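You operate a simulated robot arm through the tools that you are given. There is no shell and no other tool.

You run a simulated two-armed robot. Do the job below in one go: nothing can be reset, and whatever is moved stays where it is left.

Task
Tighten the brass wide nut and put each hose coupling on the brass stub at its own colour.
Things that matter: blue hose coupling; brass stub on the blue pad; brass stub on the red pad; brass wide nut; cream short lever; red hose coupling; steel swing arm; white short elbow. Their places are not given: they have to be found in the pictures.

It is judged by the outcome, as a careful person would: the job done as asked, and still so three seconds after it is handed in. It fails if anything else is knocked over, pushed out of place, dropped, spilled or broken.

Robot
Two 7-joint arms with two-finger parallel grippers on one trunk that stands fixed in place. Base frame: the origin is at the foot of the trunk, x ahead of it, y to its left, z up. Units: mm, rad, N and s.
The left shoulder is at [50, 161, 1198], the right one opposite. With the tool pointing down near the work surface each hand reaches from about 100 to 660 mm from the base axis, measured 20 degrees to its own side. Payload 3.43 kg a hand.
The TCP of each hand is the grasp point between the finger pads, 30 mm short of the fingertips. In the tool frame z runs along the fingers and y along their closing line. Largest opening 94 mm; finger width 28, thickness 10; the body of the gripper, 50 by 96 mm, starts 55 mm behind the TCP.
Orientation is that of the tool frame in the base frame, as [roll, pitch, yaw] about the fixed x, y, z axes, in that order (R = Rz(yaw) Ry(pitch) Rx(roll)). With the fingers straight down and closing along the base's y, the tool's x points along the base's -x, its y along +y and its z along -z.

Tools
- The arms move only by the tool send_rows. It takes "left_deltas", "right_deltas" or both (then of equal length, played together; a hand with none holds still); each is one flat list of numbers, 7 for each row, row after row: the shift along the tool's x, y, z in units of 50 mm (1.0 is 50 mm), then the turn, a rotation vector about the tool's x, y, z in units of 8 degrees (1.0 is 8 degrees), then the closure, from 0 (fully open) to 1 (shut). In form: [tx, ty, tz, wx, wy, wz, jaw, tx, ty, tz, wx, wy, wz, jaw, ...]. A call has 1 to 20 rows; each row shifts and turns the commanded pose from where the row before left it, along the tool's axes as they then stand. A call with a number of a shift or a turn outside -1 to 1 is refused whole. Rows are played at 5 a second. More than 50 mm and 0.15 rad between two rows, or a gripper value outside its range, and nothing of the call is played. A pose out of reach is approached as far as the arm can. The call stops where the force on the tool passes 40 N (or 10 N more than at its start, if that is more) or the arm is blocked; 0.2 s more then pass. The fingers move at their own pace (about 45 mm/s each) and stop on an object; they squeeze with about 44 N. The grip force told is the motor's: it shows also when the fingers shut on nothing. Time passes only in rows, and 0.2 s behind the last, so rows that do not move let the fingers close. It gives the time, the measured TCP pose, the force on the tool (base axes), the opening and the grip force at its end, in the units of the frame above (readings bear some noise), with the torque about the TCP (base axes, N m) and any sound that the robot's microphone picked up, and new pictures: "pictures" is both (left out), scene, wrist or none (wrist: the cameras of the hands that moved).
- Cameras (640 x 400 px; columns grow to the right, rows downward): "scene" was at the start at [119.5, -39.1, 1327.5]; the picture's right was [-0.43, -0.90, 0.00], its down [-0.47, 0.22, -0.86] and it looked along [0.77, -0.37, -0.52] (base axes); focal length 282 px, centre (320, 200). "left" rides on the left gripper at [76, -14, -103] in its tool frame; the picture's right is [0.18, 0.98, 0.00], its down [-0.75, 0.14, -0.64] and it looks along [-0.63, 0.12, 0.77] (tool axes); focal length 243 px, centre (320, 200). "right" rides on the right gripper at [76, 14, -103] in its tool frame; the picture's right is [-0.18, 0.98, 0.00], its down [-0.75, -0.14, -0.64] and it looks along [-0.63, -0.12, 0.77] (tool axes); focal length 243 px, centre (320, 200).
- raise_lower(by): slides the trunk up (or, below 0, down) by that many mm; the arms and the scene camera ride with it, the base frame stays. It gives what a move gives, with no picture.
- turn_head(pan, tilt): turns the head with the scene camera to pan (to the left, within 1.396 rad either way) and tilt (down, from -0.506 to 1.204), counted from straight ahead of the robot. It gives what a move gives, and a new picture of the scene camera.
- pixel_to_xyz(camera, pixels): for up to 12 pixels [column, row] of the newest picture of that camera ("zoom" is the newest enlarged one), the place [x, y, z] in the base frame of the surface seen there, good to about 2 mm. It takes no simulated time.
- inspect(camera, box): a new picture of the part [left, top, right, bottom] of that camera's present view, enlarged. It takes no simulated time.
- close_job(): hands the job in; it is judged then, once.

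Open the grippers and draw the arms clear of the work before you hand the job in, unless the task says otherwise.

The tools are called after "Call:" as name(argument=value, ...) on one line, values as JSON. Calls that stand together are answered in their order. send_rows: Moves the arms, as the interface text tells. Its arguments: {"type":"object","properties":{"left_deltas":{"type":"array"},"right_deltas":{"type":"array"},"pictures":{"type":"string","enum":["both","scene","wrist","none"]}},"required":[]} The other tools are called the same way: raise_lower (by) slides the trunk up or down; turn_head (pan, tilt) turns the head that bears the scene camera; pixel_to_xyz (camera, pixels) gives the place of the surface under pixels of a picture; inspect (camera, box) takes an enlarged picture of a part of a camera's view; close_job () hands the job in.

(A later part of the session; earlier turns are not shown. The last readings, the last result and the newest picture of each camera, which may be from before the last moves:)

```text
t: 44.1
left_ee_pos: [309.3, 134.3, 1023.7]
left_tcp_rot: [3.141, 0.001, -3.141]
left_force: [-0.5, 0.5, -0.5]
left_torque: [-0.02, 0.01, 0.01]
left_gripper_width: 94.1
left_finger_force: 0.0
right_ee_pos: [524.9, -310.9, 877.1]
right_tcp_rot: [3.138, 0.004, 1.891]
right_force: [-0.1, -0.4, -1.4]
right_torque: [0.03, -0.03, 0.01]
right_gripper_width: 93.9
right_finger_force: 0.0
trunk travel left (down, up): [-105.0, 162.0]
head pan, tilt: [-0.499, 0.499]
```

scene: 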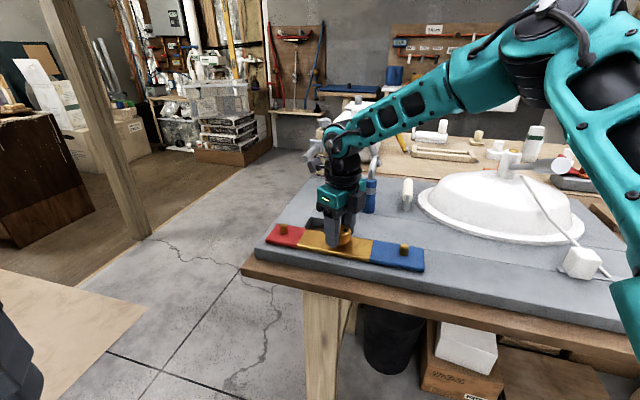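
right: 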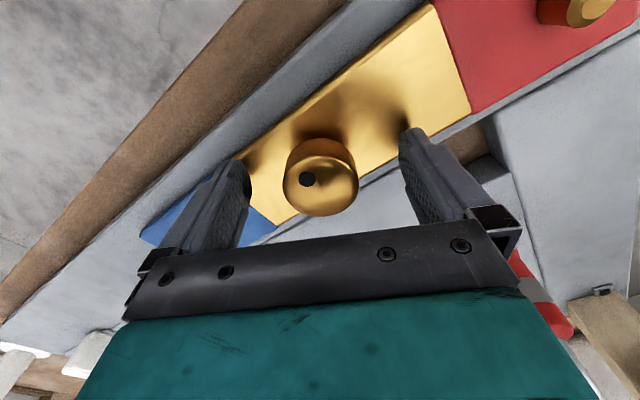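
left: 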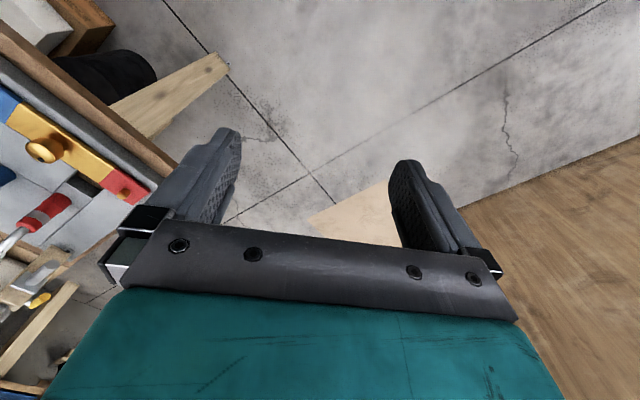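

I measure the mark and nut top before the next stroke.

Call:
pixel_to_xyz(camera="right", pixels=[[307, 180], [320, 185], [285, 180], [356, 180], [320, 162], [320, 214]])

Call:
inspect(camera="scene", box=[300, 200, 380, 260])

Call:
inspect(camera="right", box=[270, 115, 380, 225])

```text
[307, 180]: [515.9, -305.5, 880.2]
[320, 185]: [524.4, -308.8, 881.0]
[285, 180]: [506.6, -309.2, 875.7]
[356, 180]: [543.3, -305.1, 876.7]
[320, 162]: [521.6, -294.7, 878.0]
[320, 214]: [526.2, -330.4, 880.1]
```

```text
6.67 times, centred on (340, 230) of scene
```

zoom: 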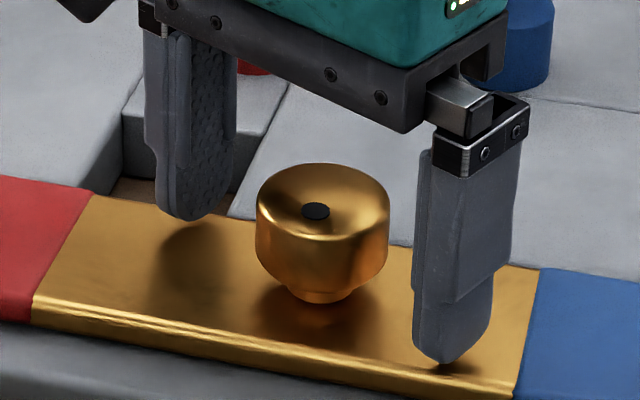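

```text
3.64 times, centred on (325, 170) of right
```

zoom: 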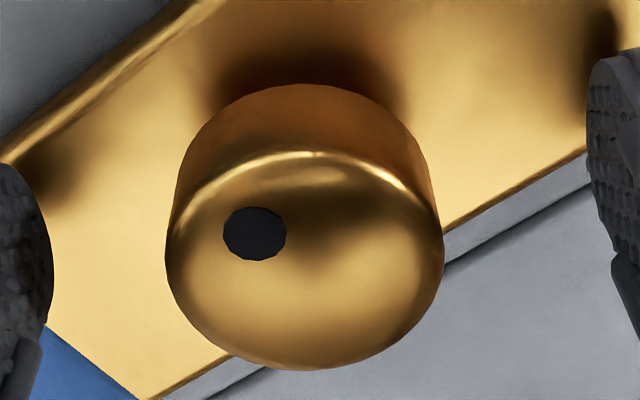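

The mark is now at ≈142° around the axis, having turned only ~51° in the last 150° stroke; before that it was 193°. I try once more, centred, to see whether it still moves.

Call:
send_rows(right_deltas=[-0.03, -0.01, 0.02, 0, 0, 0, 0, 0, 0, 0, 0, 0, 0, 1, 0, 0, 0, 0, 0, 0, 1, 0, 0, 0, 0, 0, 0, 1, 0, 0, 0, 0, 0, 0, 1, 0, 0, 0, 0, 0, 0, 1, 0, 0, 0, 0, 0, 0.5, 1, 0, 0, 0, 0, 0, 0.5, 1, 0, 0, 0, 0, 0, 0.5, 1, 0, 0, 0, 0, 0, 0.5, 1, 0, 0, 0, 0, 0, 0.5, 1, 0, 0, 0, 0, 0, 0.5, 1], pictures="wrist")

```text
t: 46.7
left_ee_pos: [309.7, 135.0, 1023.3]
left_tcp_rot: [3.142, 0.0, 3.141]
left_force: [-0.3, -0.1, 0.1]
left_torque: [0.0, -0.02, -0.01]
left_gripper_width: 94.2
left_finger_force: 0.0
right_ee_pos: [525.2, -311.3, 876.1]
right_tcp_rot: [3.137, 0.003, 1.469]
right_force: [3.9, -2.7, -2.0]
right_torque: [-0.18, 0.14, 1.48]
right_gripper_width: 41.1
right_finger_force: 45.0
trunk travel left (down, up): [-105.0, 162.0]
head pan, tilt: [-0.499, 0.499]
```

right: 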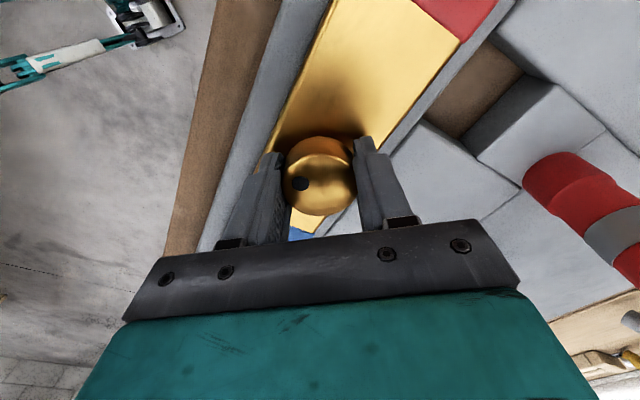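

Torque is 1.48 N m after 24°. I check the mark.

Call:
pixel_to_xyz(camera="right", pixels=[[300, 183], [301, 182], [320, 185], [320, 160], [320, 212]])

Call:
inspect(camera="right", box=[270, 115, 380, 225])

```text
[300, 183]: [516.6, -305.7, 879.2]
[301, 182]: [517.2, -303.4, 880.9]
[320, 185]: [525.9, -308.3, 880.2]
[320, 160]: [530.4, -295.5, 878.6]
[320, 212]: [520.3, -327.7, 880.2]
```

```text
3.64 times, centred on (325, 170) of right
```

zoom: 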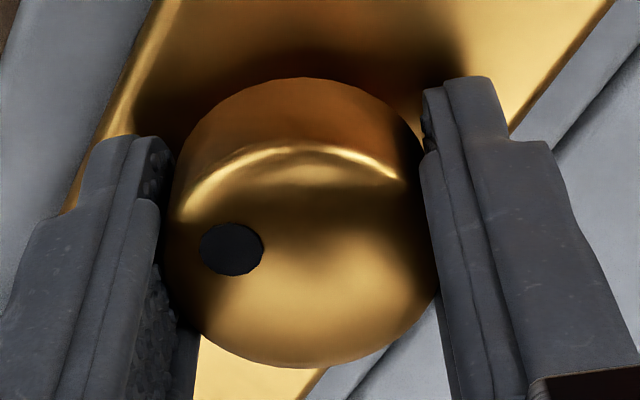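

The mark barely moved (≈137°) while torque rose to 1.5 N m: the nut is seated. One last push to be sure.

Call:
send_rows(right_deltas=[0, 0, 0, 0, 0, 0.5, 1, 0, 0, 0, 0, 0, 0.5, 1, 0, 0, 0, 0, 0, 0.5, 1, 0, 0, 0, 0, 0, 0.5, 1, 0, 0, 0, 0, 0, 0.5, 1], pictures="wrist")

Call:
inspect(camera="right", box=[270, 115, 380, 225])

Call:
pixel_to_xyz(camera="zoom", pixels=[[225, 280], [225, 300], [240, 290], [320, 250]])

```text
t: 47.9
left_ee_pos: [311.6, 134.1, 1023.2]
left_tcp_rot: [3.141, -0.001, 3.141]
left_force: [-0.6, -0.4, -0.7]
left_torque: [0.02, 0.02, 0.02]
left_gripper_width: 94.0
left_finger_force: 0.1
right_ee_pos: [525.0, -312.5, 876.7]
right_tcp_rot: [3.139, 0.0, 1.116]
right_force: [7.6, -2.7, 0.3]
right_torque: [0.07, 0.59, 0.35]
right_gripper_width: 40.9
right_finger_force: 45.3
trunk travel left (down, up): [-105.0, 162.0]
head pan, tilt: [-0.499, 0.499]
```

right: 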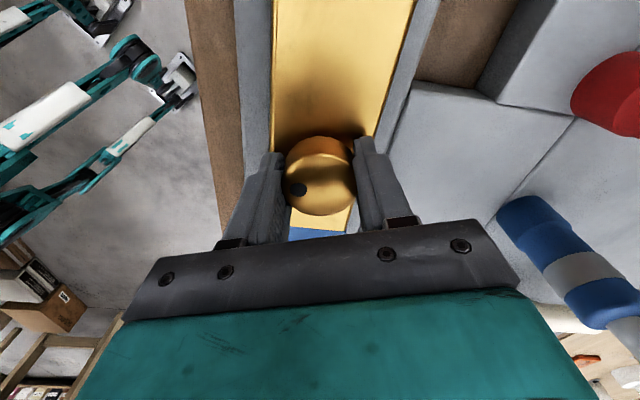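

```text
3.64 times, centred on (325, 170) of right
```

zoom: 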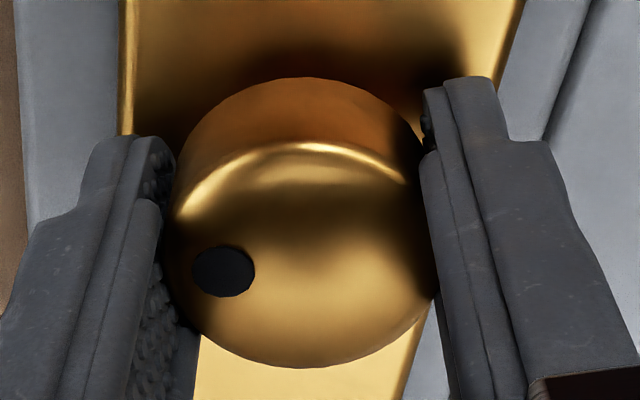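

```text
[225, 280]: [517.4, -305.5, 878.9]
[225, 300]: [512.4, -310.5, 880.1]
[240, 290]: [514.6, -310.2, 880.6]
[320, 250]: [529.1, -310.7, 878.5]
```

The mark stays at about (517,-305) while the jaws slip around it: the nut is tight. I open, lift and turn the hand back, then look at the couplings.

Call:
send_rows(right_deltas=[0, 0, 0, 0, 0, 0, 0, 0, 0, 0, 0, 0, 0, 0, 0, 0, 0, 0, 0, 0, 0, 0, 0, 0, 0, 0, 0, 0, 0, 0, -0.8, 0, 0, 0, 0, 0, 0, -0.8, 0, 0, -0.5, 0, 0, 0, -0.8, 0, 0, -1, 0, 0, 0, 0, 0, 0, -1, 0, 0, 0, 0, 0, 0, -1, 0, 0, 0, 0, 0, 0, -1, 0, 0, 0, 0, 0, 0, -1, 0, 0, 0, 0, 0, 0, -1, 0, 0, 0, 0, 0, 0, -1, 0, 0, 0, 0, 0, 0, -1, 0, 0, 0, 0, 0, 0, -1, 0, 0, 0, 0, 0, 0, -1, 0, 0, 0, 0, 0, 0, -1, 0, 0, 0, 0, 0, 0, -1, 0])

```text
t: 51.7
left_ee_pos: [309.2, 134.6, 1024.4]
left_tcp_rot: [-3.141, 0.0, -3.142]
left_force: [-0.4, 0.3, 0.1]
left_torque: [-0.01, 0.0, 0.03]
left_gripper_width: 93.8
left_finger_force: 0.0
right_ee_pos: [522.9, -312.7, 996.4]
right_tcp_rot: [3.141, 0.004, 2.869]
right_force: [0.3, 0.3, 0.1]
right_torque: [-0.01, 0.02, 0.0]
right_gripper_width: 94.1
right_finger_force: 0.0
trunk travel left (down, up): [-105.0, 162.0]
head pan, tilt: [-0.499, 0.499]
```

scene: 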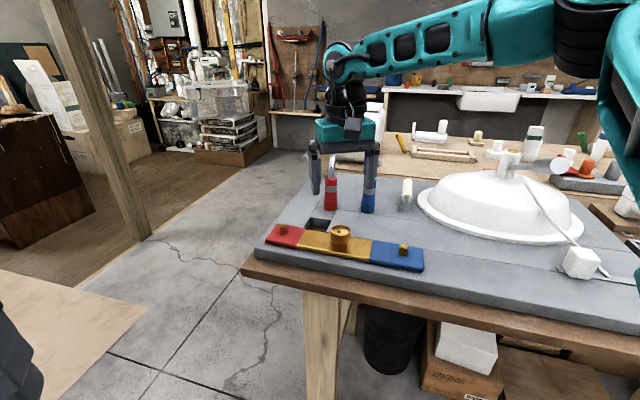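
right: 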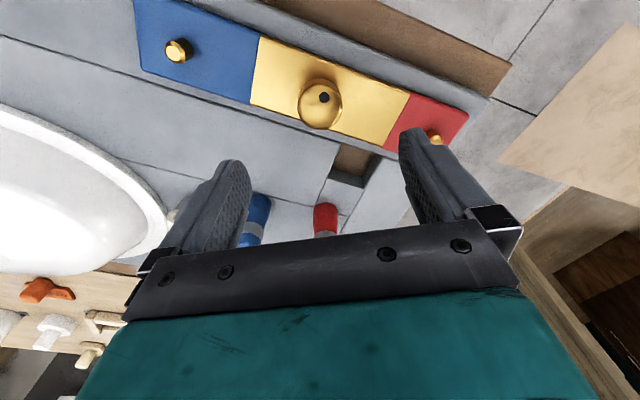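

I check the mark from above and measure the couplings' outline in the scene view (red (331,195), blue (368,200)).

Call:
inspect(camera="right", box=[280, 65, 360, 135])

Call:
pixel_to_xyz(camera="right", pixels=[[324, 98], [299, 103], [340, 103], [320, 84], [320, 125], [432, 137], [176, 49]])

Call:
inspect(camera="scene", box=[300, 130, 400, 230])

```text
5.71 times, centred on (320, 100) of right
```

zoom: 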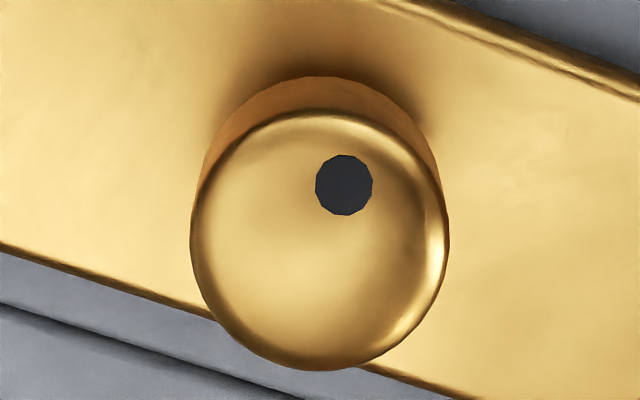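

```text
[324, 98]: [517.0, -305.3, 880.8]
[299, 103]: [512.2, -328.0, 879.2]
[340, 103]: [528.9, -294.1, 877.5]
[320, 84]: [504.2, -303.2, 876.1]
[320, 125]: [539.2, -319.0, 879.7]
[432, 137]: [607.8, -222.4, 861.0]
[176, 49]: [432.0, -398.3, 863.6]
```

```text
4.00 times, centred on (350, 180) of scene
```

zoom: 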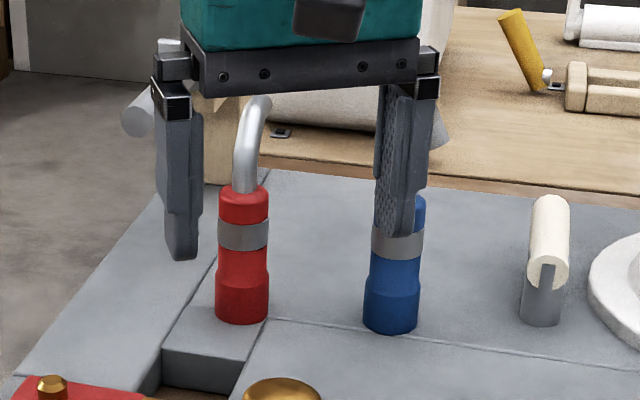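

The nut mark is unchanged at (517,-305). For the couplings I want a tilted forward grasp with the wrist camera on top, so I back off slightly and turn the hand clockwise about 180°.

Call:
send_rows(right_deltas=[0.54, -0.3, -0.4, 0, 0, 1, 0, 0, 0, -0.4, 0, 0, 1, 0, 0, 0, 0, 0, 0, 1, 0, 0, 0, 0, 0, 0, 1, 0, 0, 0, 0, 0, 0, 1, 0, 0, 0, 0, 0, 0, 1, 0, 0, 0, 0, 0, 0, 1, 0, 0, 0, 0, 0, 0, 1, 0, 0, 0, 0, 0, 0, 1, 0, 0, 0, 0, 0, 0, 1, 0, 0, 0, 0, 0, 0, 1, 0, 0, 0, 0, 0, 0, 1, 0, 0, 0, 0, 0, 0, 1, 0, 0, 0, 0, 0, 0, 1, 0, 0, 0, 0, 0, 0, 1, 0, 0, 0, 0, 0, 0, 1, 0, 0, 0, 0, 0, 0, 1, 0, 0, 0, 0, 0, 0, 1, 0, 0, 0, 0, 0, 0, 1, 0, 0, 0, 0, 0, 0, 1, 0])

```text
t: 55.9
left_ee_pos: [310.5, 135.7, 1024.4]
left_tcp_rot: [-3.14, 0.004, -3.141]
left_force: [0.3, -0.1, -0.2]
left_torque: [0.04, 0.03, 0.0]
left_gripper_width: 93.7
left_finger_force: 0.0
right_ee_pos: [493.1, -319.4, 1037.1]
right_tcp_rot: [3.14, -0.003, 0.069]
right_force: [-0.1, -1.0, -1.0]
right_torque: [0.02, 0.01, 0.01]
right_gripper_width: 94.1
right_finger_force: 0.1
trunk travel left (down, up): [-105.0, 162.0]
head pan, tilt: [-0.499, 0.499]
```

scene: 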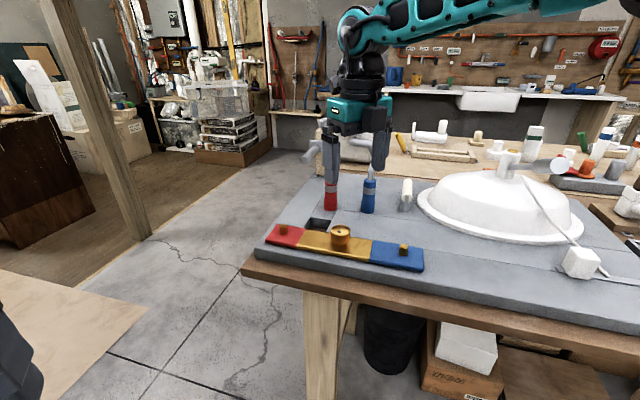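
right: 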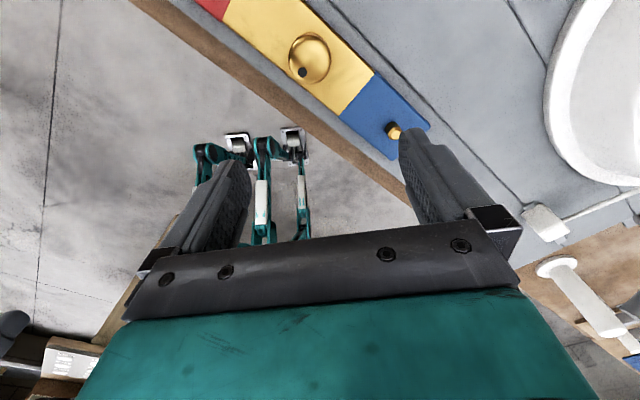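

The hand is flipped (yaw 0.07). Now I pitch the fingers forward about 48° and turn slightly toward the couplings.

Call:
send_rows(right_deltas=[-0.5, 0, 0, 0, 0, 1, 0, -0.5, 0, 0, 0, 0, 1, 0, 0, 0, 0, 0, 1, 0, 0, 0, 0, 0, 0, 1, 0, 0, 0, 0, 0, 0, 1, 0, 0, 0, 0, 0, 0, 1, 0, 0, 0, 0, 0, 0, 1, 0, 0, 0, 0, 0, 0, 1, 0, 0])

```text
t: 57.7
left_ee_pos: [308.4, 133.5, 1023.3]
left_tcp_rot: [3.141, 0.0, 3.141]
left_force: [1.3, 0.3, 0.0]
left_torque: [-0.02, -0.03, 0.0]
left_gripper_width: 93.7
left_finger_force: 0.0
right_ee_pos: [443.2, -319.0, 1037.4]
right_tcp_rot: [-3.141, -0.842, -0.206]
right_force: [-0.4, -0.3, -0.1]
right_torque: [0.01, -0.04, -0.01]
right_gripper_width: 94.1
right_finger_force: 0.1
trunk travel left (down, up): [-105.0, 162.0]
head pan, tilt: [-0.499, 0.499]
```

scene: 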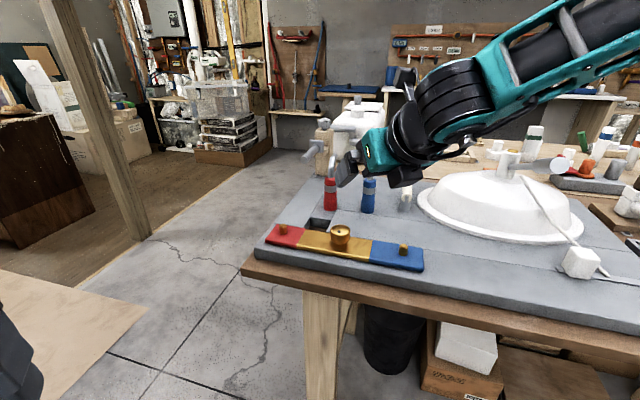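
right: 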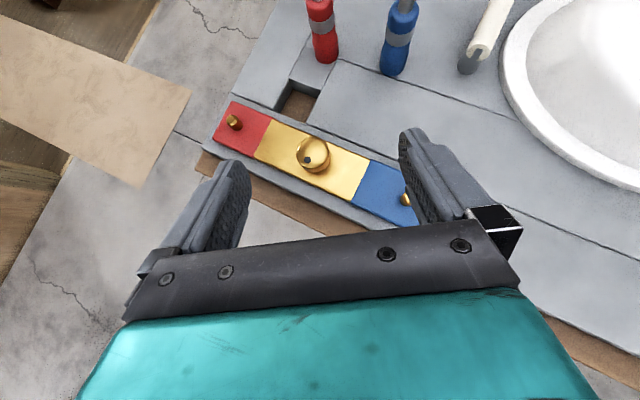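

Works well. I measure the couplings from both views.

Call:
inspect(camera="scene", box=[300, 140, 400, 220])

Call:
inspect(camera="right", box=[280, 0, 440, 100])

Call:
pixel_to_xyz(camera="scene", pixels=[[324, 205], [331, 209], [337, 205], [331, 181], [331, 191], [361, 208], [368, 212], [375, 208], [369, 181], [368, 192], [331, 214], [368, 217]])

```text
5.00 times, centred on (350, 180) of scene
```

zoom: 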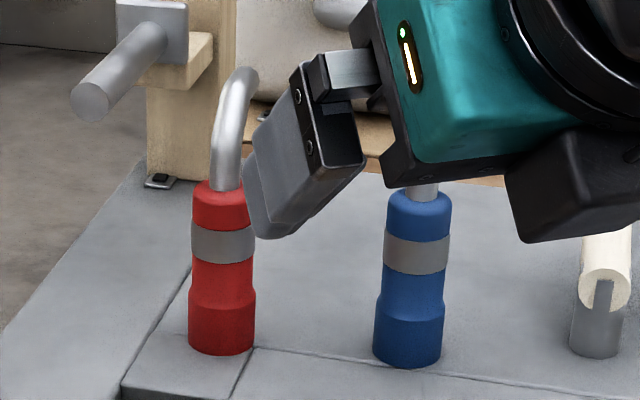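

```text
4.00 times, centred on (360, 50) of right
```

zoom: 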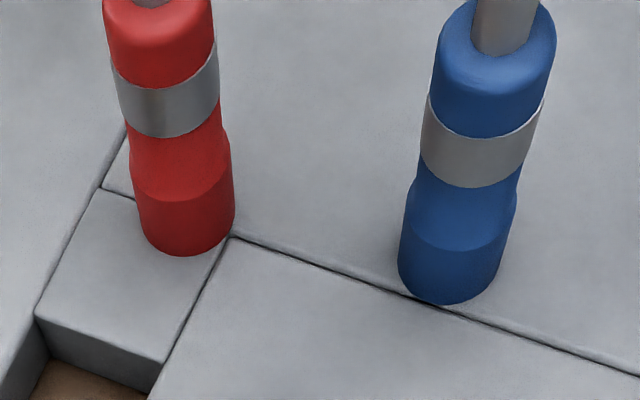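

```text
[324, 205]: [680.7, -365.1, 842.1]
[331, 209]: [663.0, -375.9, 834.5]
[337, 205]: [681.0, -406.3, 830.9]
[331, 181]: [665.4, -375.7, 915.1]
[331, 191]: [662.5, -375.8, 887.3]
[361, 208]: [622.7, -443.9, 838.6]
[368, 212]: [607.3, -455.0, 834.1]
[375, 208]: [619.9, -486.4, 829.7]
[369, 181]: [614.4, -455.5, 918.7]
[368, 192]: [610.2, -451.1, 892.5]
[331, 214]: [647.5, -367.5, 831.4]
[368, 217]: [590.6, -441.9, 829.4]
```

Slab top is z≈830; red centre ≈ (677,-385), blue ≈ (623,-464). The hand hides the hooks, so I shift it right 120 mm to see hooks, pipe and swing arm.

Call:
send_rows(right_deltas=[0, 0.8, 0, 0, 0, 0, 0, 0, 0.8, 0, 0, 0, 0, 0, 0, 0.8, 0, 0, 0, 0, 0], pictures="scene")

Call:
inspect(camera="scene", box=[300, 120, 420, 220])

```text
t: 58.5
left_ee_pos: [309.7, 134.1, 1023.5]
left_tcp_rot: [3.139, 0.0, -3.141]
left_force: [0.4, -0.4, -0.1]
left_torque: [-0.02, 0.05, -0.01]
left_gripper_width: 93.8
left_finger_force: 0.0
right_ee_pos: [420.4, -437.3, 1036.8]
right_tcp_rot: [3.139, -0.841, -0.206]
right_force: [0.3, 0.2, -0.2]
right_torque: [0.02, 0.01, 0.0]
right_gripper_width: 94.2
right_finger_force: 0.0
trunk travel left (down, up): [-105.0, 162.0]
head pan, tilt: [-0.499, 0.499]
```

scene: 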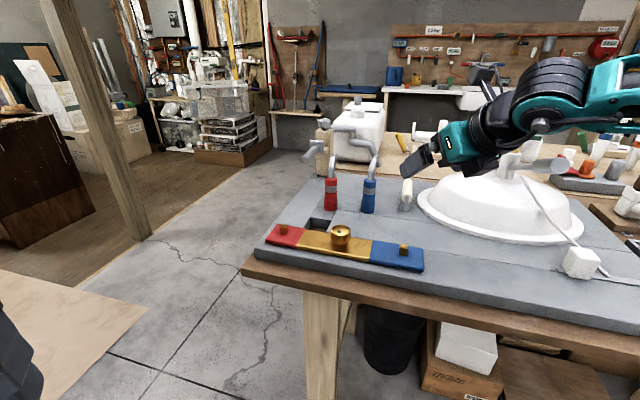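

```text
4.00 times, centred on (360, 170) of scene
```

zoom: 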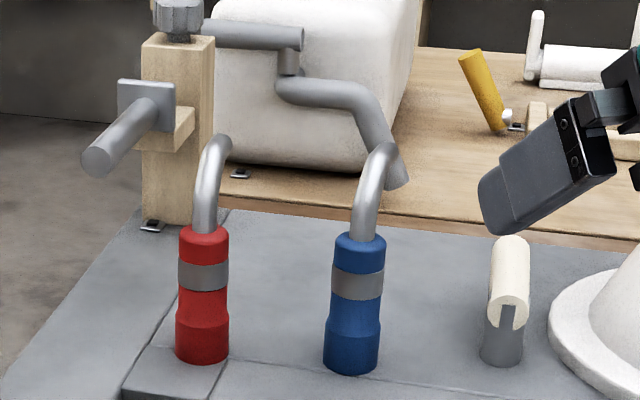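

Now all is visible; I measure hooks, pipe end and the swing arm's tip.

Call:
pixel_to_xyz(camera="zoom", pixels=[[203, 205], [205, 165], [222, 140], [228, 150], [364, 210], [372, 170], [385, 148], [390, 160], [395, 178], [90, 165], [370, 110], [290, 85]])

Call:
pixel_to_xyz(camera="zoom", pixels=[[203, 235], [203, 250], [203, 275], [203, 310], [180, 345], [228, 345], [180, 275], [228, 275], [332, 285], [382, 285], [357, 285], [357, 345]])

```text
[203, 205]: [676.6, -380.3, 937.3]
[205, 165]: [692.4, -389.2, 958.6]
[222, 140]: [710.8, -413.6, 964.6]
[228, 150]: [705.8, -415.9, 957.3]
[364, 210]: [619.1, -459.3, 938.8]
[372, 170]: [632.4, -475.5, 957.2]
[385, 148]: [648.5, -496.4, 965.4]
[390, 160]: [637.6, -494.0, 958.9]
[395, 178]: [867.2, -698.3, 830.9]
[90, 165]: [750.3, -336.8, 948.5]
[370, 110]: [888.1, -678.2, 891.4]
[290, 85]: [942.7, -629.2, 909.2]
```

```text
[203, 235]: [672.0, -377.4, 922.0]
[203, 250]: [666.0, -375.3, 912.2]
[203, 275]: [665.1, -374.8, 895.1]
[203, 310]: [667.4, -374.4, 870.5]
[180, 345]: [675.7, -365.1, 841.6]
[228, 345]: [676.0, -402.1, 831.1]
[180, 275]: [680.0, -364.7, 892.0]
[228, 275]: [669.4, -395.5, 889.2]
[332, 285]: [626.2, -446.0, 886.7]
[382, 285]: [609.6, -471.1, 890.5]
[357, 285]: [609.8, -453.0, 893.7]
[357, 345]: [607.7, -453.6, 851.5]
```

Red body centre ≈ (677,-383), narrow part z 865–920; its hook leans away to (711,-415,965). I go to a pre-grasp point 110 mm back along the finger axis, jaws partly closed.

Call:
send_rows(right_deltas=[0.21, -0.424, 0.662, 0, 0, 0, 0.2, 0.21, -0.424, 0.662, 0, 0, 0, 0.2, 0.21, -0.424, 0.662, 0, 0, 0, 0.2, 0.21, -0.424, 0.662, 0, 0, 0, 0.2, 0.21, -0.424, 0.662, 0, 0, 0, 0.2])

```text
t: 59.7
left_ee_pos: [310.0, 134.4, 1024.2]
left_tcp_rot: [3.141, 0.001, 3.141]
left_force: [-0.3, 0.8, -0.2]
left_torque: [0.02, -0.03, -0.01]
left_gripper_width: 93.8
left_finger_force: 0.0
right_ee_pos: [596.8, -366.9, 967.6]
right_tcp_rot: [-3.141, -0.843, -0.205]
right_force: [0.0, 0.2, -0.5]
right_torque: [0.02, 0.01, -0.03]
right_gripper_width: 75.2
right_finger_force: 0.1
trunk travel left (down, up): [-105.0, 162.0]
head pan, tilt: [-0.499, 0.499]
```

scene: 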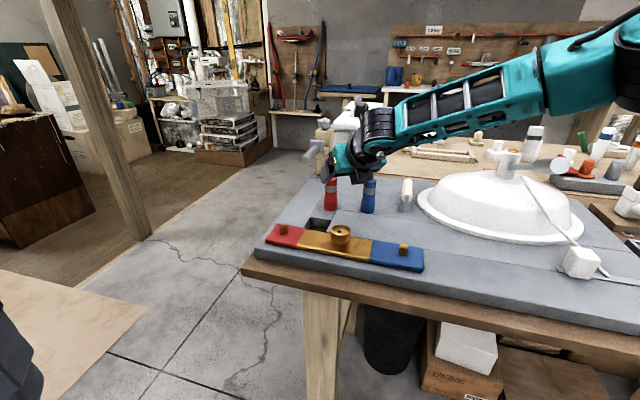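
right: 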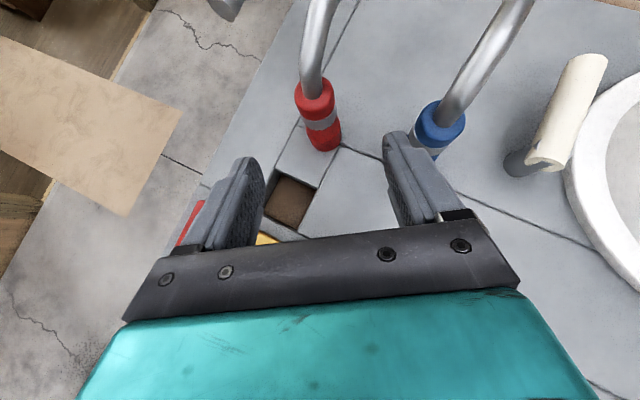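

Red lies centred between the jaws (320,120). I advance 112 mm along the fingers.

Call:
send_rows(right_deltas=[-0.006, -0.004, 0.446, 0, 0, 0, 0.2, -0.006, -0.004, 0.446, 0, 0, 0, 0.2, -0.006, -0.004, 0.446, 0, 0, 0, 0.2, -0.006, -0.004, 0.446, 0, 0, 0, 0.2, -0.006, -0.004, 0.446, 0, 0, 0, 0.2])

```text
t: 60.9
left_ee_pos: [310.1, 135.1, 1024.0]
left_tcp_rot: [3.141, 0.002, -3.141]
left_force: [0.0, -0.2, -0.8]
left_torque: [0.03, 0.02, -0.01]
left_gripper_width: 93.9
left_finger_force: 0.0
right_ee_pos: [678.6, -380.2, 890.3]
right_tcp_rot: [3.14, -0.842, -0.203]
right_force: [0.2, -0.6, 0.6]
right_torque: [0.0, -0.03, -0.01]
right_gripper_width: 75.3
right_finger_force: 0.1
trunk travel left (down, up): [-105.0, 162.0]
head pan, tilt: [-0.499, 0.499]
```

scene: 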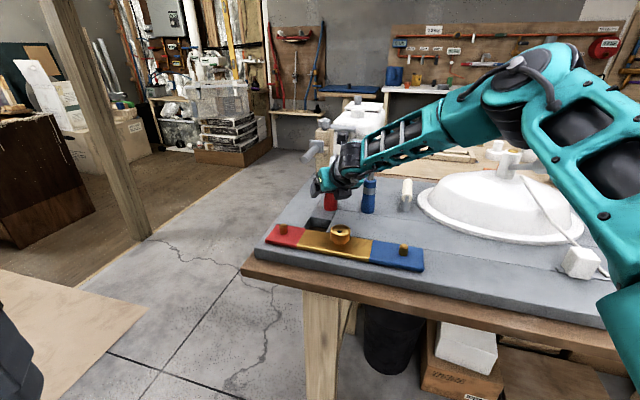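
right: 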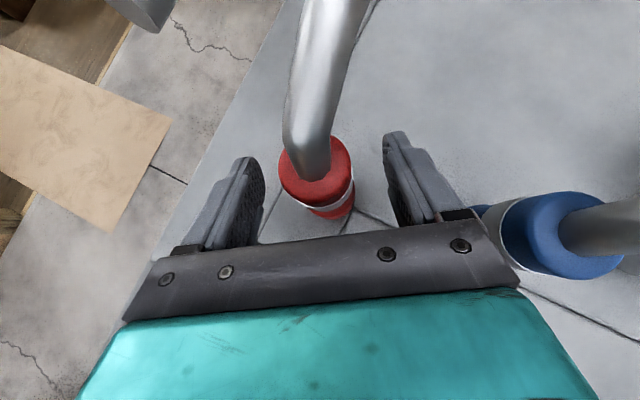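

In position without contact; red is centred. I close the jaws.

Call:
send_rows(right_deltas=[0, 0, 0, 0, 0, 0, 1, 0, 0, 0, 0, 0, 0, 1, 0, 0, 0, 0, 0, 0, 1, 0, 0, 0, 0, 0, 0, 1, 0, 0, 0, 0, 0, 0, 1])

Call:
inspect(camera="right", box=[220, 80, 440, 240])

```text
t: 62.1
left_ee_pos: [309.5, 134.6, 1024.5]
left_tcp_rot: [-3.141, 0.001, 3.141]
left_force: [-1.0, 0.1, 0.1]
left_torque: [0.04, 0.03, 0.0]
left_gripper_width: 94.1
left_finger_force: 0.2
right_ee_pos: [678.1, -379.9, 891.4]
right_tcp_rot: [3.14, -0.841, -0.205]
right_force: [-0.1, 0.0, 0.7]
right_torque: [-0.02, 0.02, -0.01]
right_gripper_width: 34.5
right_finger_force: 44.2
trunk travel left (down, up): [-105.0, 162.0]
head pan, tilt: [-0.499, 0.499]
```

scene: 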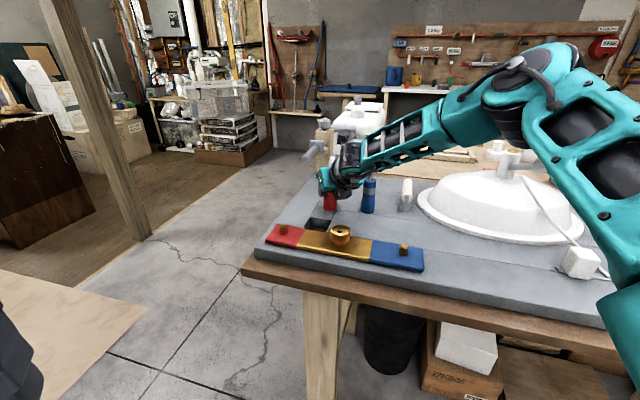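
right: 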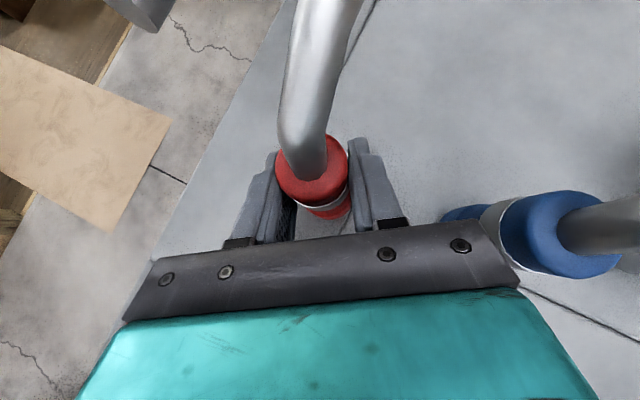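

```text
2.50 times, centred on (330, 160) of right
```

zoom: 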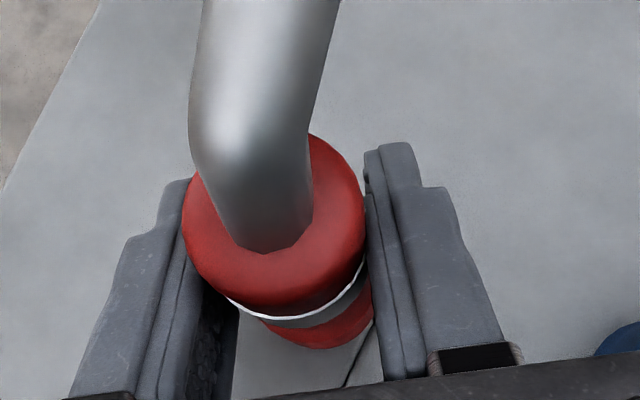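

Gripped at 34.5 mm width. I lift 70 mm straight up in small steps.

Call:
send_rows(right_deltas=[0.149, 0, -0.133, 0, 0, 0, 1, 0.149, 0, -0.133, 0, 0, 0, 1, 0.149, 0, -0.133, 0, 0, 0, 1, 0.149, 0, -0.133, 0, 0, 0, 1, 0.149, 0, -0.133, 0, 0, 0, 1, 0.149, 0, -0.133, 0, 0, 0, 1, 0.149, 0, -0.133, 0, 0, 0, 1])

Call:
inspect(camera="scene", box=[300, 130, 400, 220])

```text
t: 63.7
left_ee_pos: [308.6, 134.5, 1023.7]
left_tcp_rot: [3.142, -0.001, 3.142]
left_force: [-0.3, 0.6, -0.2]
left_torque: [-0.01, 0.0, 0.0]
left_gripper_width: 93.9
left_finger_force: 0.0
right_ee_pos: [676.1, -382.8, 959.9]
right_tcp_rot: [3.14, -0.84, -0.204]
right_force: [-0.4, -1.1, -0.5]
right_torque: [-0.02, -0.01, -0.01]
right_gripper_width: 34.6
right_finger_force: 44.1
trunk travel left (down, up): [-105.0, 162.0]
head pan, tilt: [-0.499, 0.499]
```

scene: 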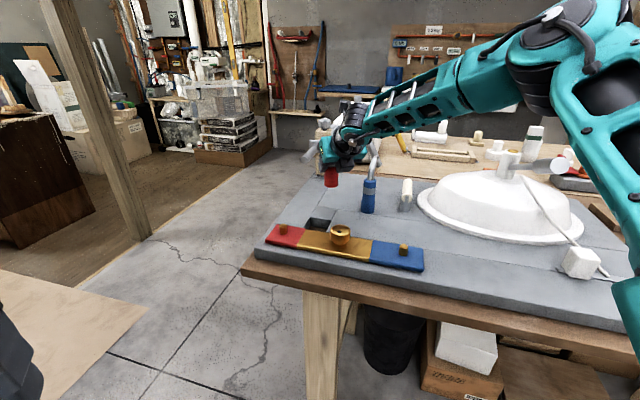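
right: 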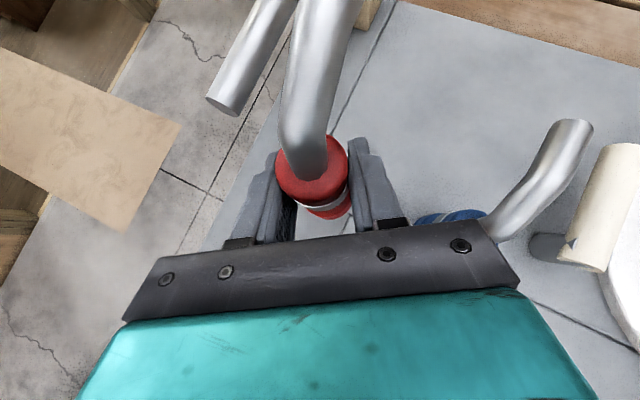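

```text
4.44 times, centred on (350, 175) of scene
```

zoom: 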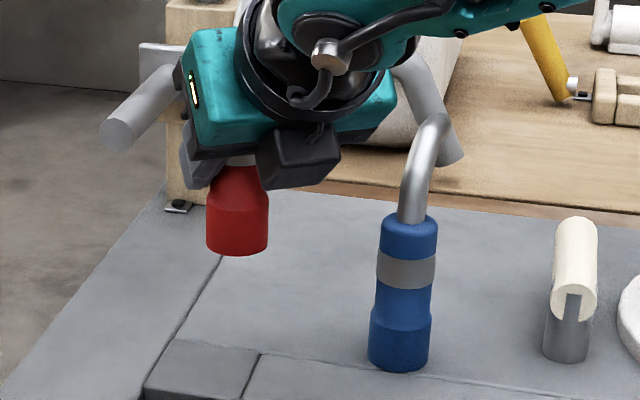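

Red is lifted upright. I measure the coupling's bottom rim and the red stub accurately in scene zooms.

Call:
pixel_to_xyz(camera="zoom", pixels=[[208, 232], [268, 232], [237, 220], [237, 235], [237, 248], [212, 225], [263, 225], [218, 190], [262, 190], [238, 190]])

Call:
inspect(camera="scene", box=[264, 215, 304, 245])

```text
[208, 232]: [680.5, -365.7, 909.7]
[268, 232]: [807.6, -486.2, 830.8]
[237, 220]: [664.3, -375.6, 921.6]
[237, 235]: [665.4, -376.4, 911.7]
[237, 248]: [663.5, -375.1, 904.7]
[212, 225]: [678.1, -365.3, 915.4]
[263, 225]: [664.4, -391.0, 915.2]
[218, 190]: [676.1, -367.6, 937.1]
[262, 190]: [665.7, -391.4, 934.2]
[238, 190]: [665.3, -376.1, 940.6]
```

```text
13.33 times, centred on (284, 230) of scene
```

zoom: 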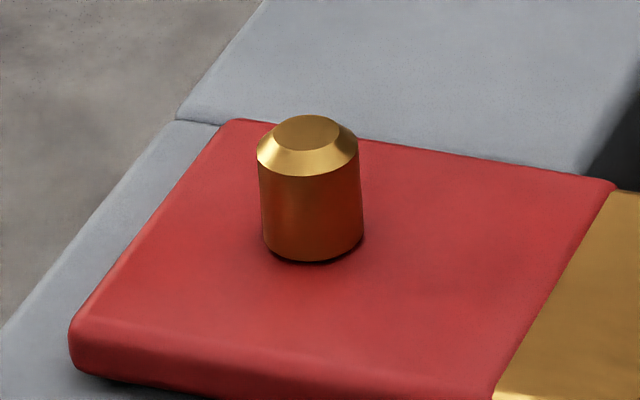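

I query the stub's outline in this 13x zoom.

Call:
pixel_to_xyz(camera="zoom", pixels=[[305, 125], [305, 133], [305, 142], [312, 170], [312, 200], [312, 245], [270, 200], [355, 200], [265, 200], [359, 200], [285, 133], [330, 133]])

Call:
inspect(camera="scene", box=[384, 235, 424, 265])

Call:
pixel_to_xyz(camera="zoom", pixels=[[320, 140], [320, 200], [280, 200], [360, 200]])

```text
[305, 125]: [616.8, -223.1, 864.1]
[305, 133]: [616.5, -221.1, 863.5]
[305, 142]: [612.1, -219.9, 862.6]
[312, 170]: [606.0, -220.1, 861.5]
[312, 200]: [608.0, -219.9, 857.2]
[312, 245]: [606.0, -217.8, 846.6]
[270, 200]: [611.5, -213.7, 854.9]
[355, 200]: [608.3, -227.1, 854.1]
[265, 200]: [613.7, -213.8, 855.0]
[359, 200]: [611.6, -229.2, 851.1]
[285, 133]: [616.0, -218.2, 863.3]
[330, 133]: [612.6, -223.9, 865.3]
```

```text
13.33 times, centred on (404, 250) of scene
```

zoom: 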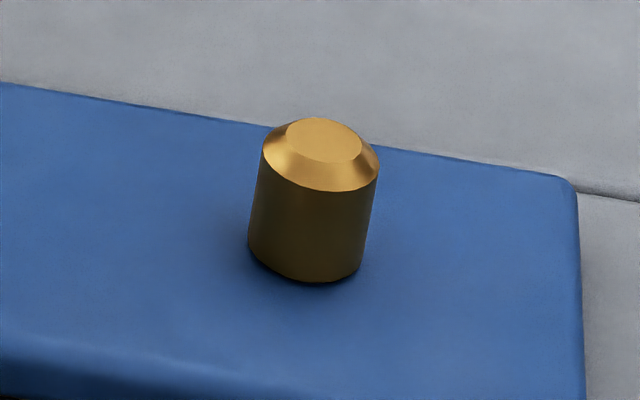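

```text
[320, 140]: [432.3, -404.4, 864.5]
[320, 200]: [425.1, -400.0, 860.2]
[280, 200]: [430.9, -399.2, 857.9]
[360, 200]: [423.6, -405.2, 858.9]
```

Red stub centre ≈ (614.5,-221.5), top 864; the held coupling's axis is ≈ (679,-384). I move it level by (-64.5,+162.5) to hover above the stub.

Call:
send_rows(right_deltas=[-0.257, -0.584, -0.287, 0, 0, 0, 1, -0.257, -0.584, -0.287, 0, 0, 0, 1, -0.257, -0.584, -0.287, 0, 0, 0, 1, -0.257, -0.584, -0.287, 0, 0, 0, 1, -0.257, -0.584, -0.287, 0, 0, 0, 1])

Call:
inspect(camera="scene", box=[250, 170, 330, 250])

```text
t: 64.9
left_ee_pos: [308.5, 134.7, 1023.7]
left_tcp_rot: [-3.141, 0.0, -3.141]
left_force: [0.3, 1.1, 0.7]
left_torque: [0.04, 0.01, 0.01]
left_gripper_width: 94.1
left_finger_force: 0.0
right_ee_pos: [611.9, -218.8, 960.2]
right_tcp_rot: [3.139, -0.843, -0.208]
right_force: [0.3, -0.7, -1.6]
right_torque: [-0.01, -0.02, -0.01]
right_gripper_width: 34.3
right_finger_force: 44.3
trunk travel left (down, up): [-105.0, 162.0]
head pan, tilt: [-0.499, 0.499]
```

scene: 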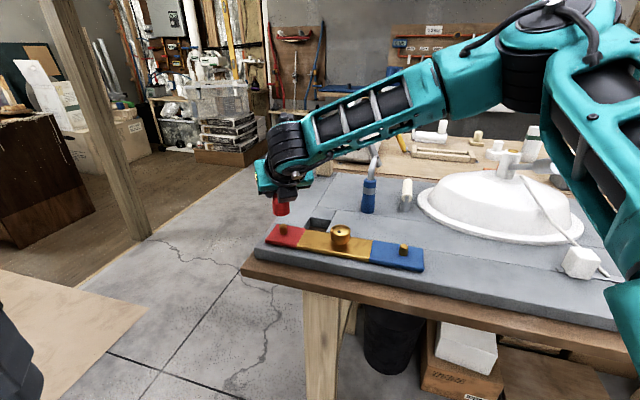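
right: 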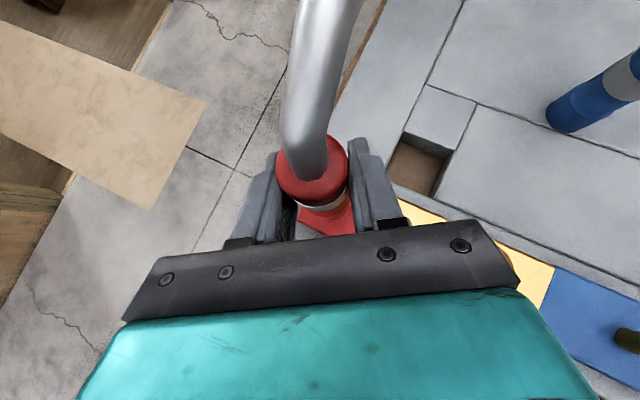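

```text
5.00 times, centred on (290, 210) of scene
```

zoom: 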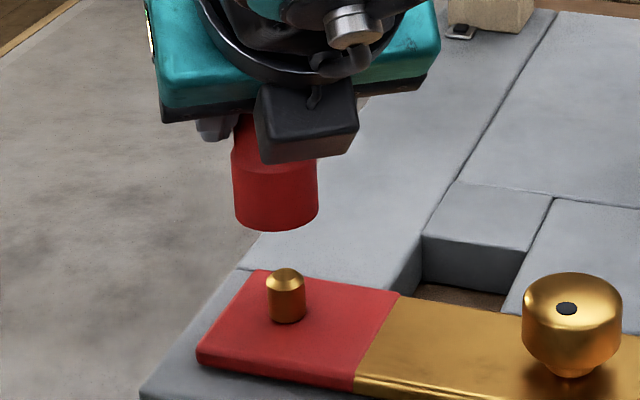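

Hovering. I measure the rim again relative to the stub.

Call:
pixel_to_xyz(camera="zoom", pixels=[[239, 195], [314, 195], [276, 195], [276, 210], [276, 225], [248, 210], [304, 210], [286, 272], [286, 277], [286, 300], [272, 300], [300, 300]])

```text
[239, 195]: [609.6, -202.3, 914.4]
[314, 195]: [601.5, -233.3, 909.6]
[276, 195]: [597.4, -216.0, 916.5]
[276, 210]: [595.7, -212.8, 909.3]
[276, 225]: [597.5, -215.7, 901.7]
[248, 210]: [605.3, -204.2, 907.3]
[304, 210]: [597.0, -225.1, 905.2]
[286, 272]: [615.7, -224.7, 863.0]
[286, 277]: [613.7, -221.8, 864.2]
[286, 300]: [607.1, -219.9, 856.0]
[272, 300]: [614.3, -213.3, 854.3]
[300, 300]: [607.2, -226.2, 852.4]
```

The axis is within ~1–2 mm of the stub's. I correct by about (+0.4,-1.2) and lower 30 mm.

Call:
send_rows(right_deltas=[-0.146, 0.008, 0.137, 0, 0, 0, 1, -0.146, 0.008, 0.137, 0, 0, 0, 1, -0.146, 0.008, 0.137, 0, 0, 0, 1, 0, 0, 0, 0, 0, 0, 1], pictures="wrist")

Call:
inspect(camera="scene", box=[260, 195, 310, 245])

```text
t: 65.9
left_ee_pos: [310.6, 135.3, 1023.8]
left_tcp_rot: [3.141, 0.0, -3.141]
left_force: [-0.2, -0.3, -0.3]
left_torque: [0.01, 0.01, 0.02]
left_gripper_width: 93.9
left_finger_force: 0.1
right_ee_pos: [613.8, -219.9, 927.9]
right_tcp_rot: [3.14, -0.843, -0.207]
right_force: [-0.4, 0.1, -1.1]
right_torque: [-0.03, -0.02, 0.0]
right_gripper_width: 34.3
right_finger_force: 44.0
trunk travel left (down, up): [-105.0, 162.0]
head pan, tilt: [-0.499, 0.499]
```

right: 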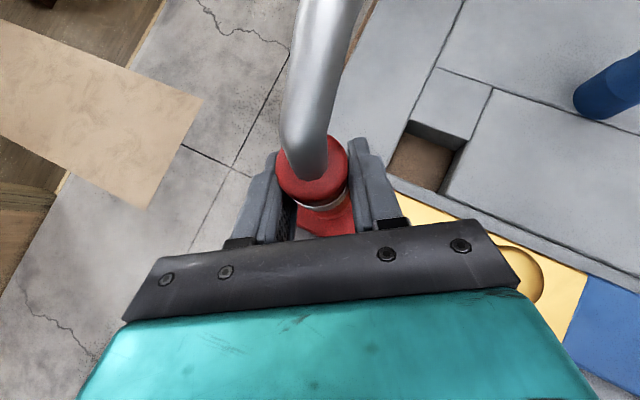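

```text
8.00 times, centred on (285, 220) of scene
```

zoom: 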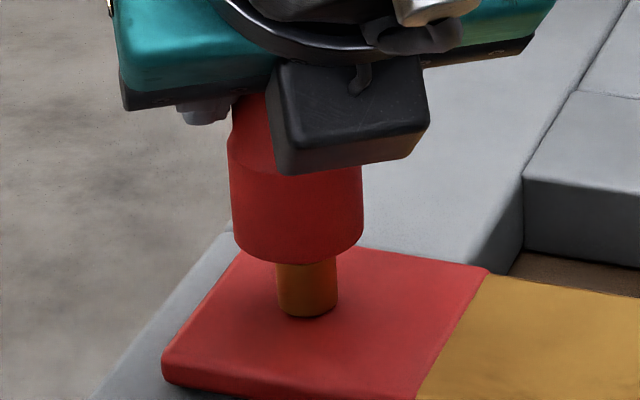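

Still about 1.4 mm to the left in this view (rim centre col 298, stub col 307). I check the depth offset.

Call:
pixel_to_xyz(camera="zoom", pixels=[[298, 210], [298, 230], [298, 250], [290, 240], [306, 240], [307, 280], [307, 290], [307, 300], [300, 290], [314, 290], [238, 225], [357, 225]])

```text
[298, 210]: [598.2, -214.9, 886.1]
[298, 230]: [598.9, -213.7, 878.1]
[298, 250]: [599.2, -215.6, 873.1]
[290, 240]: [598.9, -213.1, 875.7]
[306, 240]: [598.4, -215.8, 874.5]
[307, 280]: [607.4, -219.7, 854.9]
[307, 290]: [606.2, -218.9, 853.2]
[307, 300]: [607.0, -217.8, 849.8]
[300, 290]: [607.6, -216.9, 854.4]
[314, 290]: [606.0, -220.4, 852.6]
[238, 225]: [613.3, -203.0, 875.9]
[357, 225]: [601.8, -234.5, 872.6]
```

Depth is aligned; lateral residual ≈ 1.1 mm. I correct it and lower in 5 mm steps by 15 mm, watching force.

Call:
send_rows(right_deltas=[-0.002, 0.023, -0.003, 0, 0, 0, 1, -0.0745, 0, 0.0667, 0, 0, 0, 1, -0.0745, 0, 0.0667, 0, 0, 0, 1, -0.0745, 0, 0.0667, 0, 0, 0, 1], pictures="wrist")

Call:
inspect(camera="scene", box=[260, 195, 310, 245])

```text
t: 66.9
left_ee_pos: [309.0, 135.3, 1023.3]
left_tcp_rot: [3.141, 0.0, 3.141]
left_force: [-0.4, 0.0, -0.4]
left_torque: [0.01, 0.02, 0.04]
left_gripper_width: 94.0
left_finger_force: 0.0
right_ee_pos: [613.4, -221.4, 914.8]
right_tcp_rot: [3.14, -0.843, -0.203]
right_force: [0.2, 0.5, 0.3]
right_torque: [-0.01, 0.02, 0.01]
right_gripper_width: 34.3
right_finger_force: 44.0
trunk travel left (down, up): [-105.0, 162.0]
head pan, tilt: [-0.499, 0.499]
```

right: 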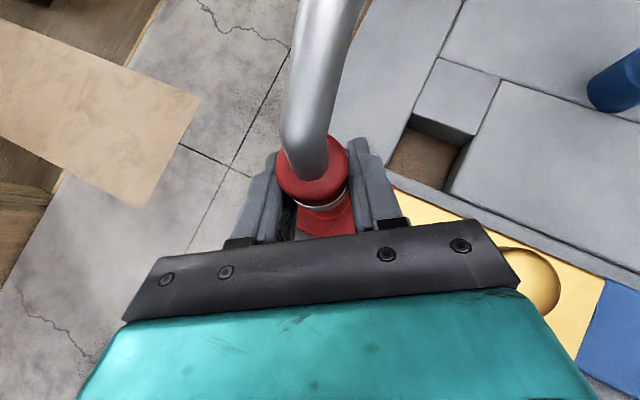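

```text
8.00 times, centred on (285, 220) of scene
```

zoom: 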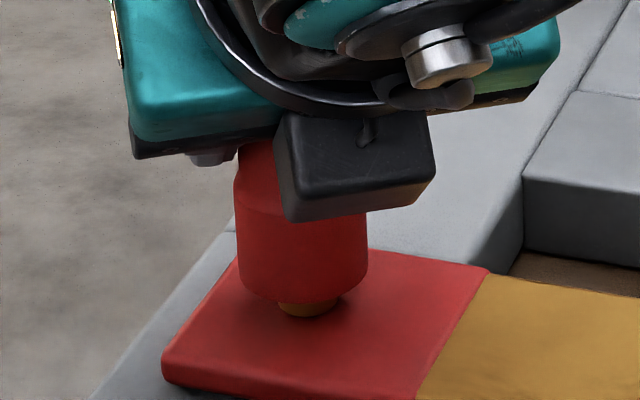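

It is sliding over the stub with no force. I lower 12 mm more in 3 mm steps.

Call:
send_rows(right_deltas=[-0.0447, 0, 0.04, 0, 0, 0, 1, -0.0447, 0, 0.04, 0, 0, 0, 1, -0.0447, 0, 0.04, 0, 0, 0, 1, -0.0447, 0, 0.04, 0, 0, 0, 1], pictures="none")

Call:
inspect(camera="scene", box=[260, 195, 310, 245])

```text
t: 67.9
left_ee_pos: [308.7, 134.9, 1023.6]
left_tcp_rot: [3.142, 0.0, -3.141]
left_force: [-0.5, 0.2, 0.2]
left_torque: [0.0, 0.02, 0.01]
left_gripper_width: 94.3
left_finger_force: 0.0
right_ee_pos: [612.7, -220.9, 903.8]
right_tcp_rot: [3.14, -0.844, -0.205]
right_force: [1.0, 0.3, -0.6]
right_torque: [0.02, 0.0, 0.0]
right_gripper_width: 34.3
right_finger_force: 43.6
trunk travel left (down, up): [-105.0, 162.0]
head pan, tilt: [-0.499, 0.499]
```

```text
8.00 times, centred on (285, 220) of scene
```

zoom: 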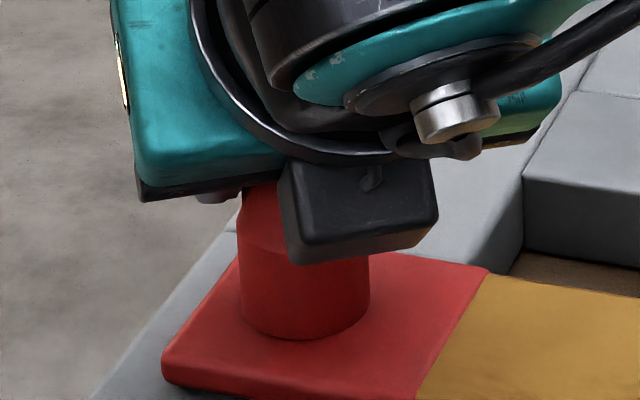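

It is almost down. I press a few mm more in 1 mm steps to feel contact.

Call:
send_rows(right_deltas=[-0.0149, 0, 0.0133, 0, 0, 0, 1, -0.0149, 0, 0.0133, 0, 0, 0, 1, -0.0149, 0, 0.0133, 0, 0, 0, 1], pictures="none")

```text
t: 68.7
left_ee_pos: [308.6, 135.6, 1025.5]
left_tcp_rot: [-3.141, 0.0, 3.141]
left_force: [-0.5, 0.0, -0.8]
left_torque: [-0.02, 0.0, -0.01]
left_gripper_width: 94.1
left_finger_force: 0.0
right_ee_pos: [611.9, -221.4, 902.6]
right_tcp_rot: [-3.141, -0.844, -0.203]
right_force: [-0.8, 0.4, 7.8]
right_torque: [-0.14, -0.04, -0.03]
right_gripper_width: 34.0
right_finger_force: 44.1
trunk travel left (down, up): [-105.0, 162.0]
head pan, tilt: [-0.499, 0.499]
```

Contact at 7.8 N. I press 2 mm more to seat it fully, and look.

Call:
send_rows(right_deltas=[-0.0149, 0, 0.0133, 0, 0, 0, 1, -0.0149, 0, 0.0133, 0, 0, 0, 1], pictures="wrist")

Call:
inspect(camera="scene", box=[260, 195, 310, 245])

```text
t: 69.3
left_ee_pos: [307.6, 136.2, 1024.3]
left_tcp_rot: [-3.141, 0.003, 3.141]
left_force: [0.5, 0.3, 0.4]
left_torque: [-0.02, -0.02, 0.02]
left_gripper_width: 94.1
left_finger_force: 0.1
right_ee_pos: [612.6, -222.0, 902.5]
right_tcp_rot: [-3.14, -0.848, -0.206]
right_force: [3.4, 3.8, 16.5]
right_torque: [-0.12, -0.33, 0.08]
right_gripper_width: 34.1
right_finger_force: 44.2
trunk travel left (down, up): [-105.0, 162.0]
head pan, tilt: [-0.499, 0.499]
```

right: 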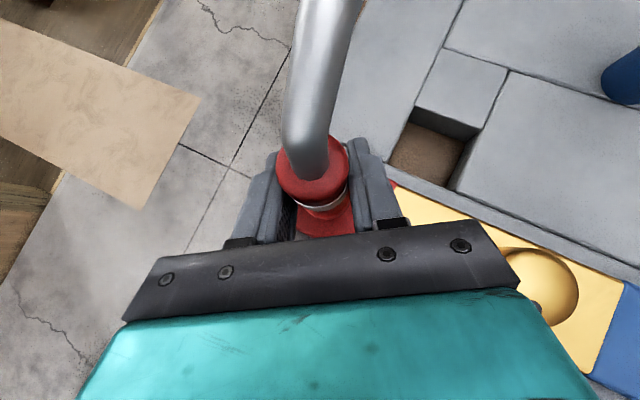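

```text
8.00 times, centred on (285, 220) of scene
```

zoom: 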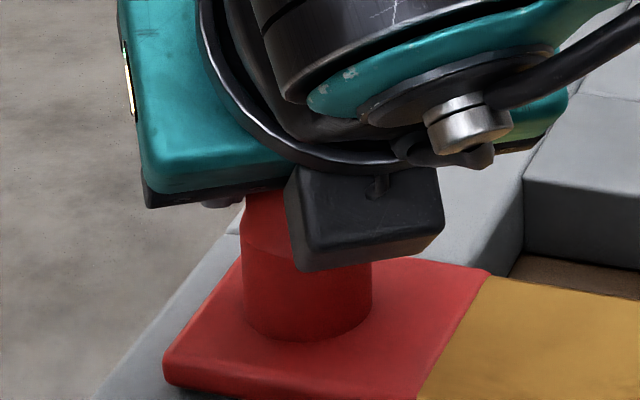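

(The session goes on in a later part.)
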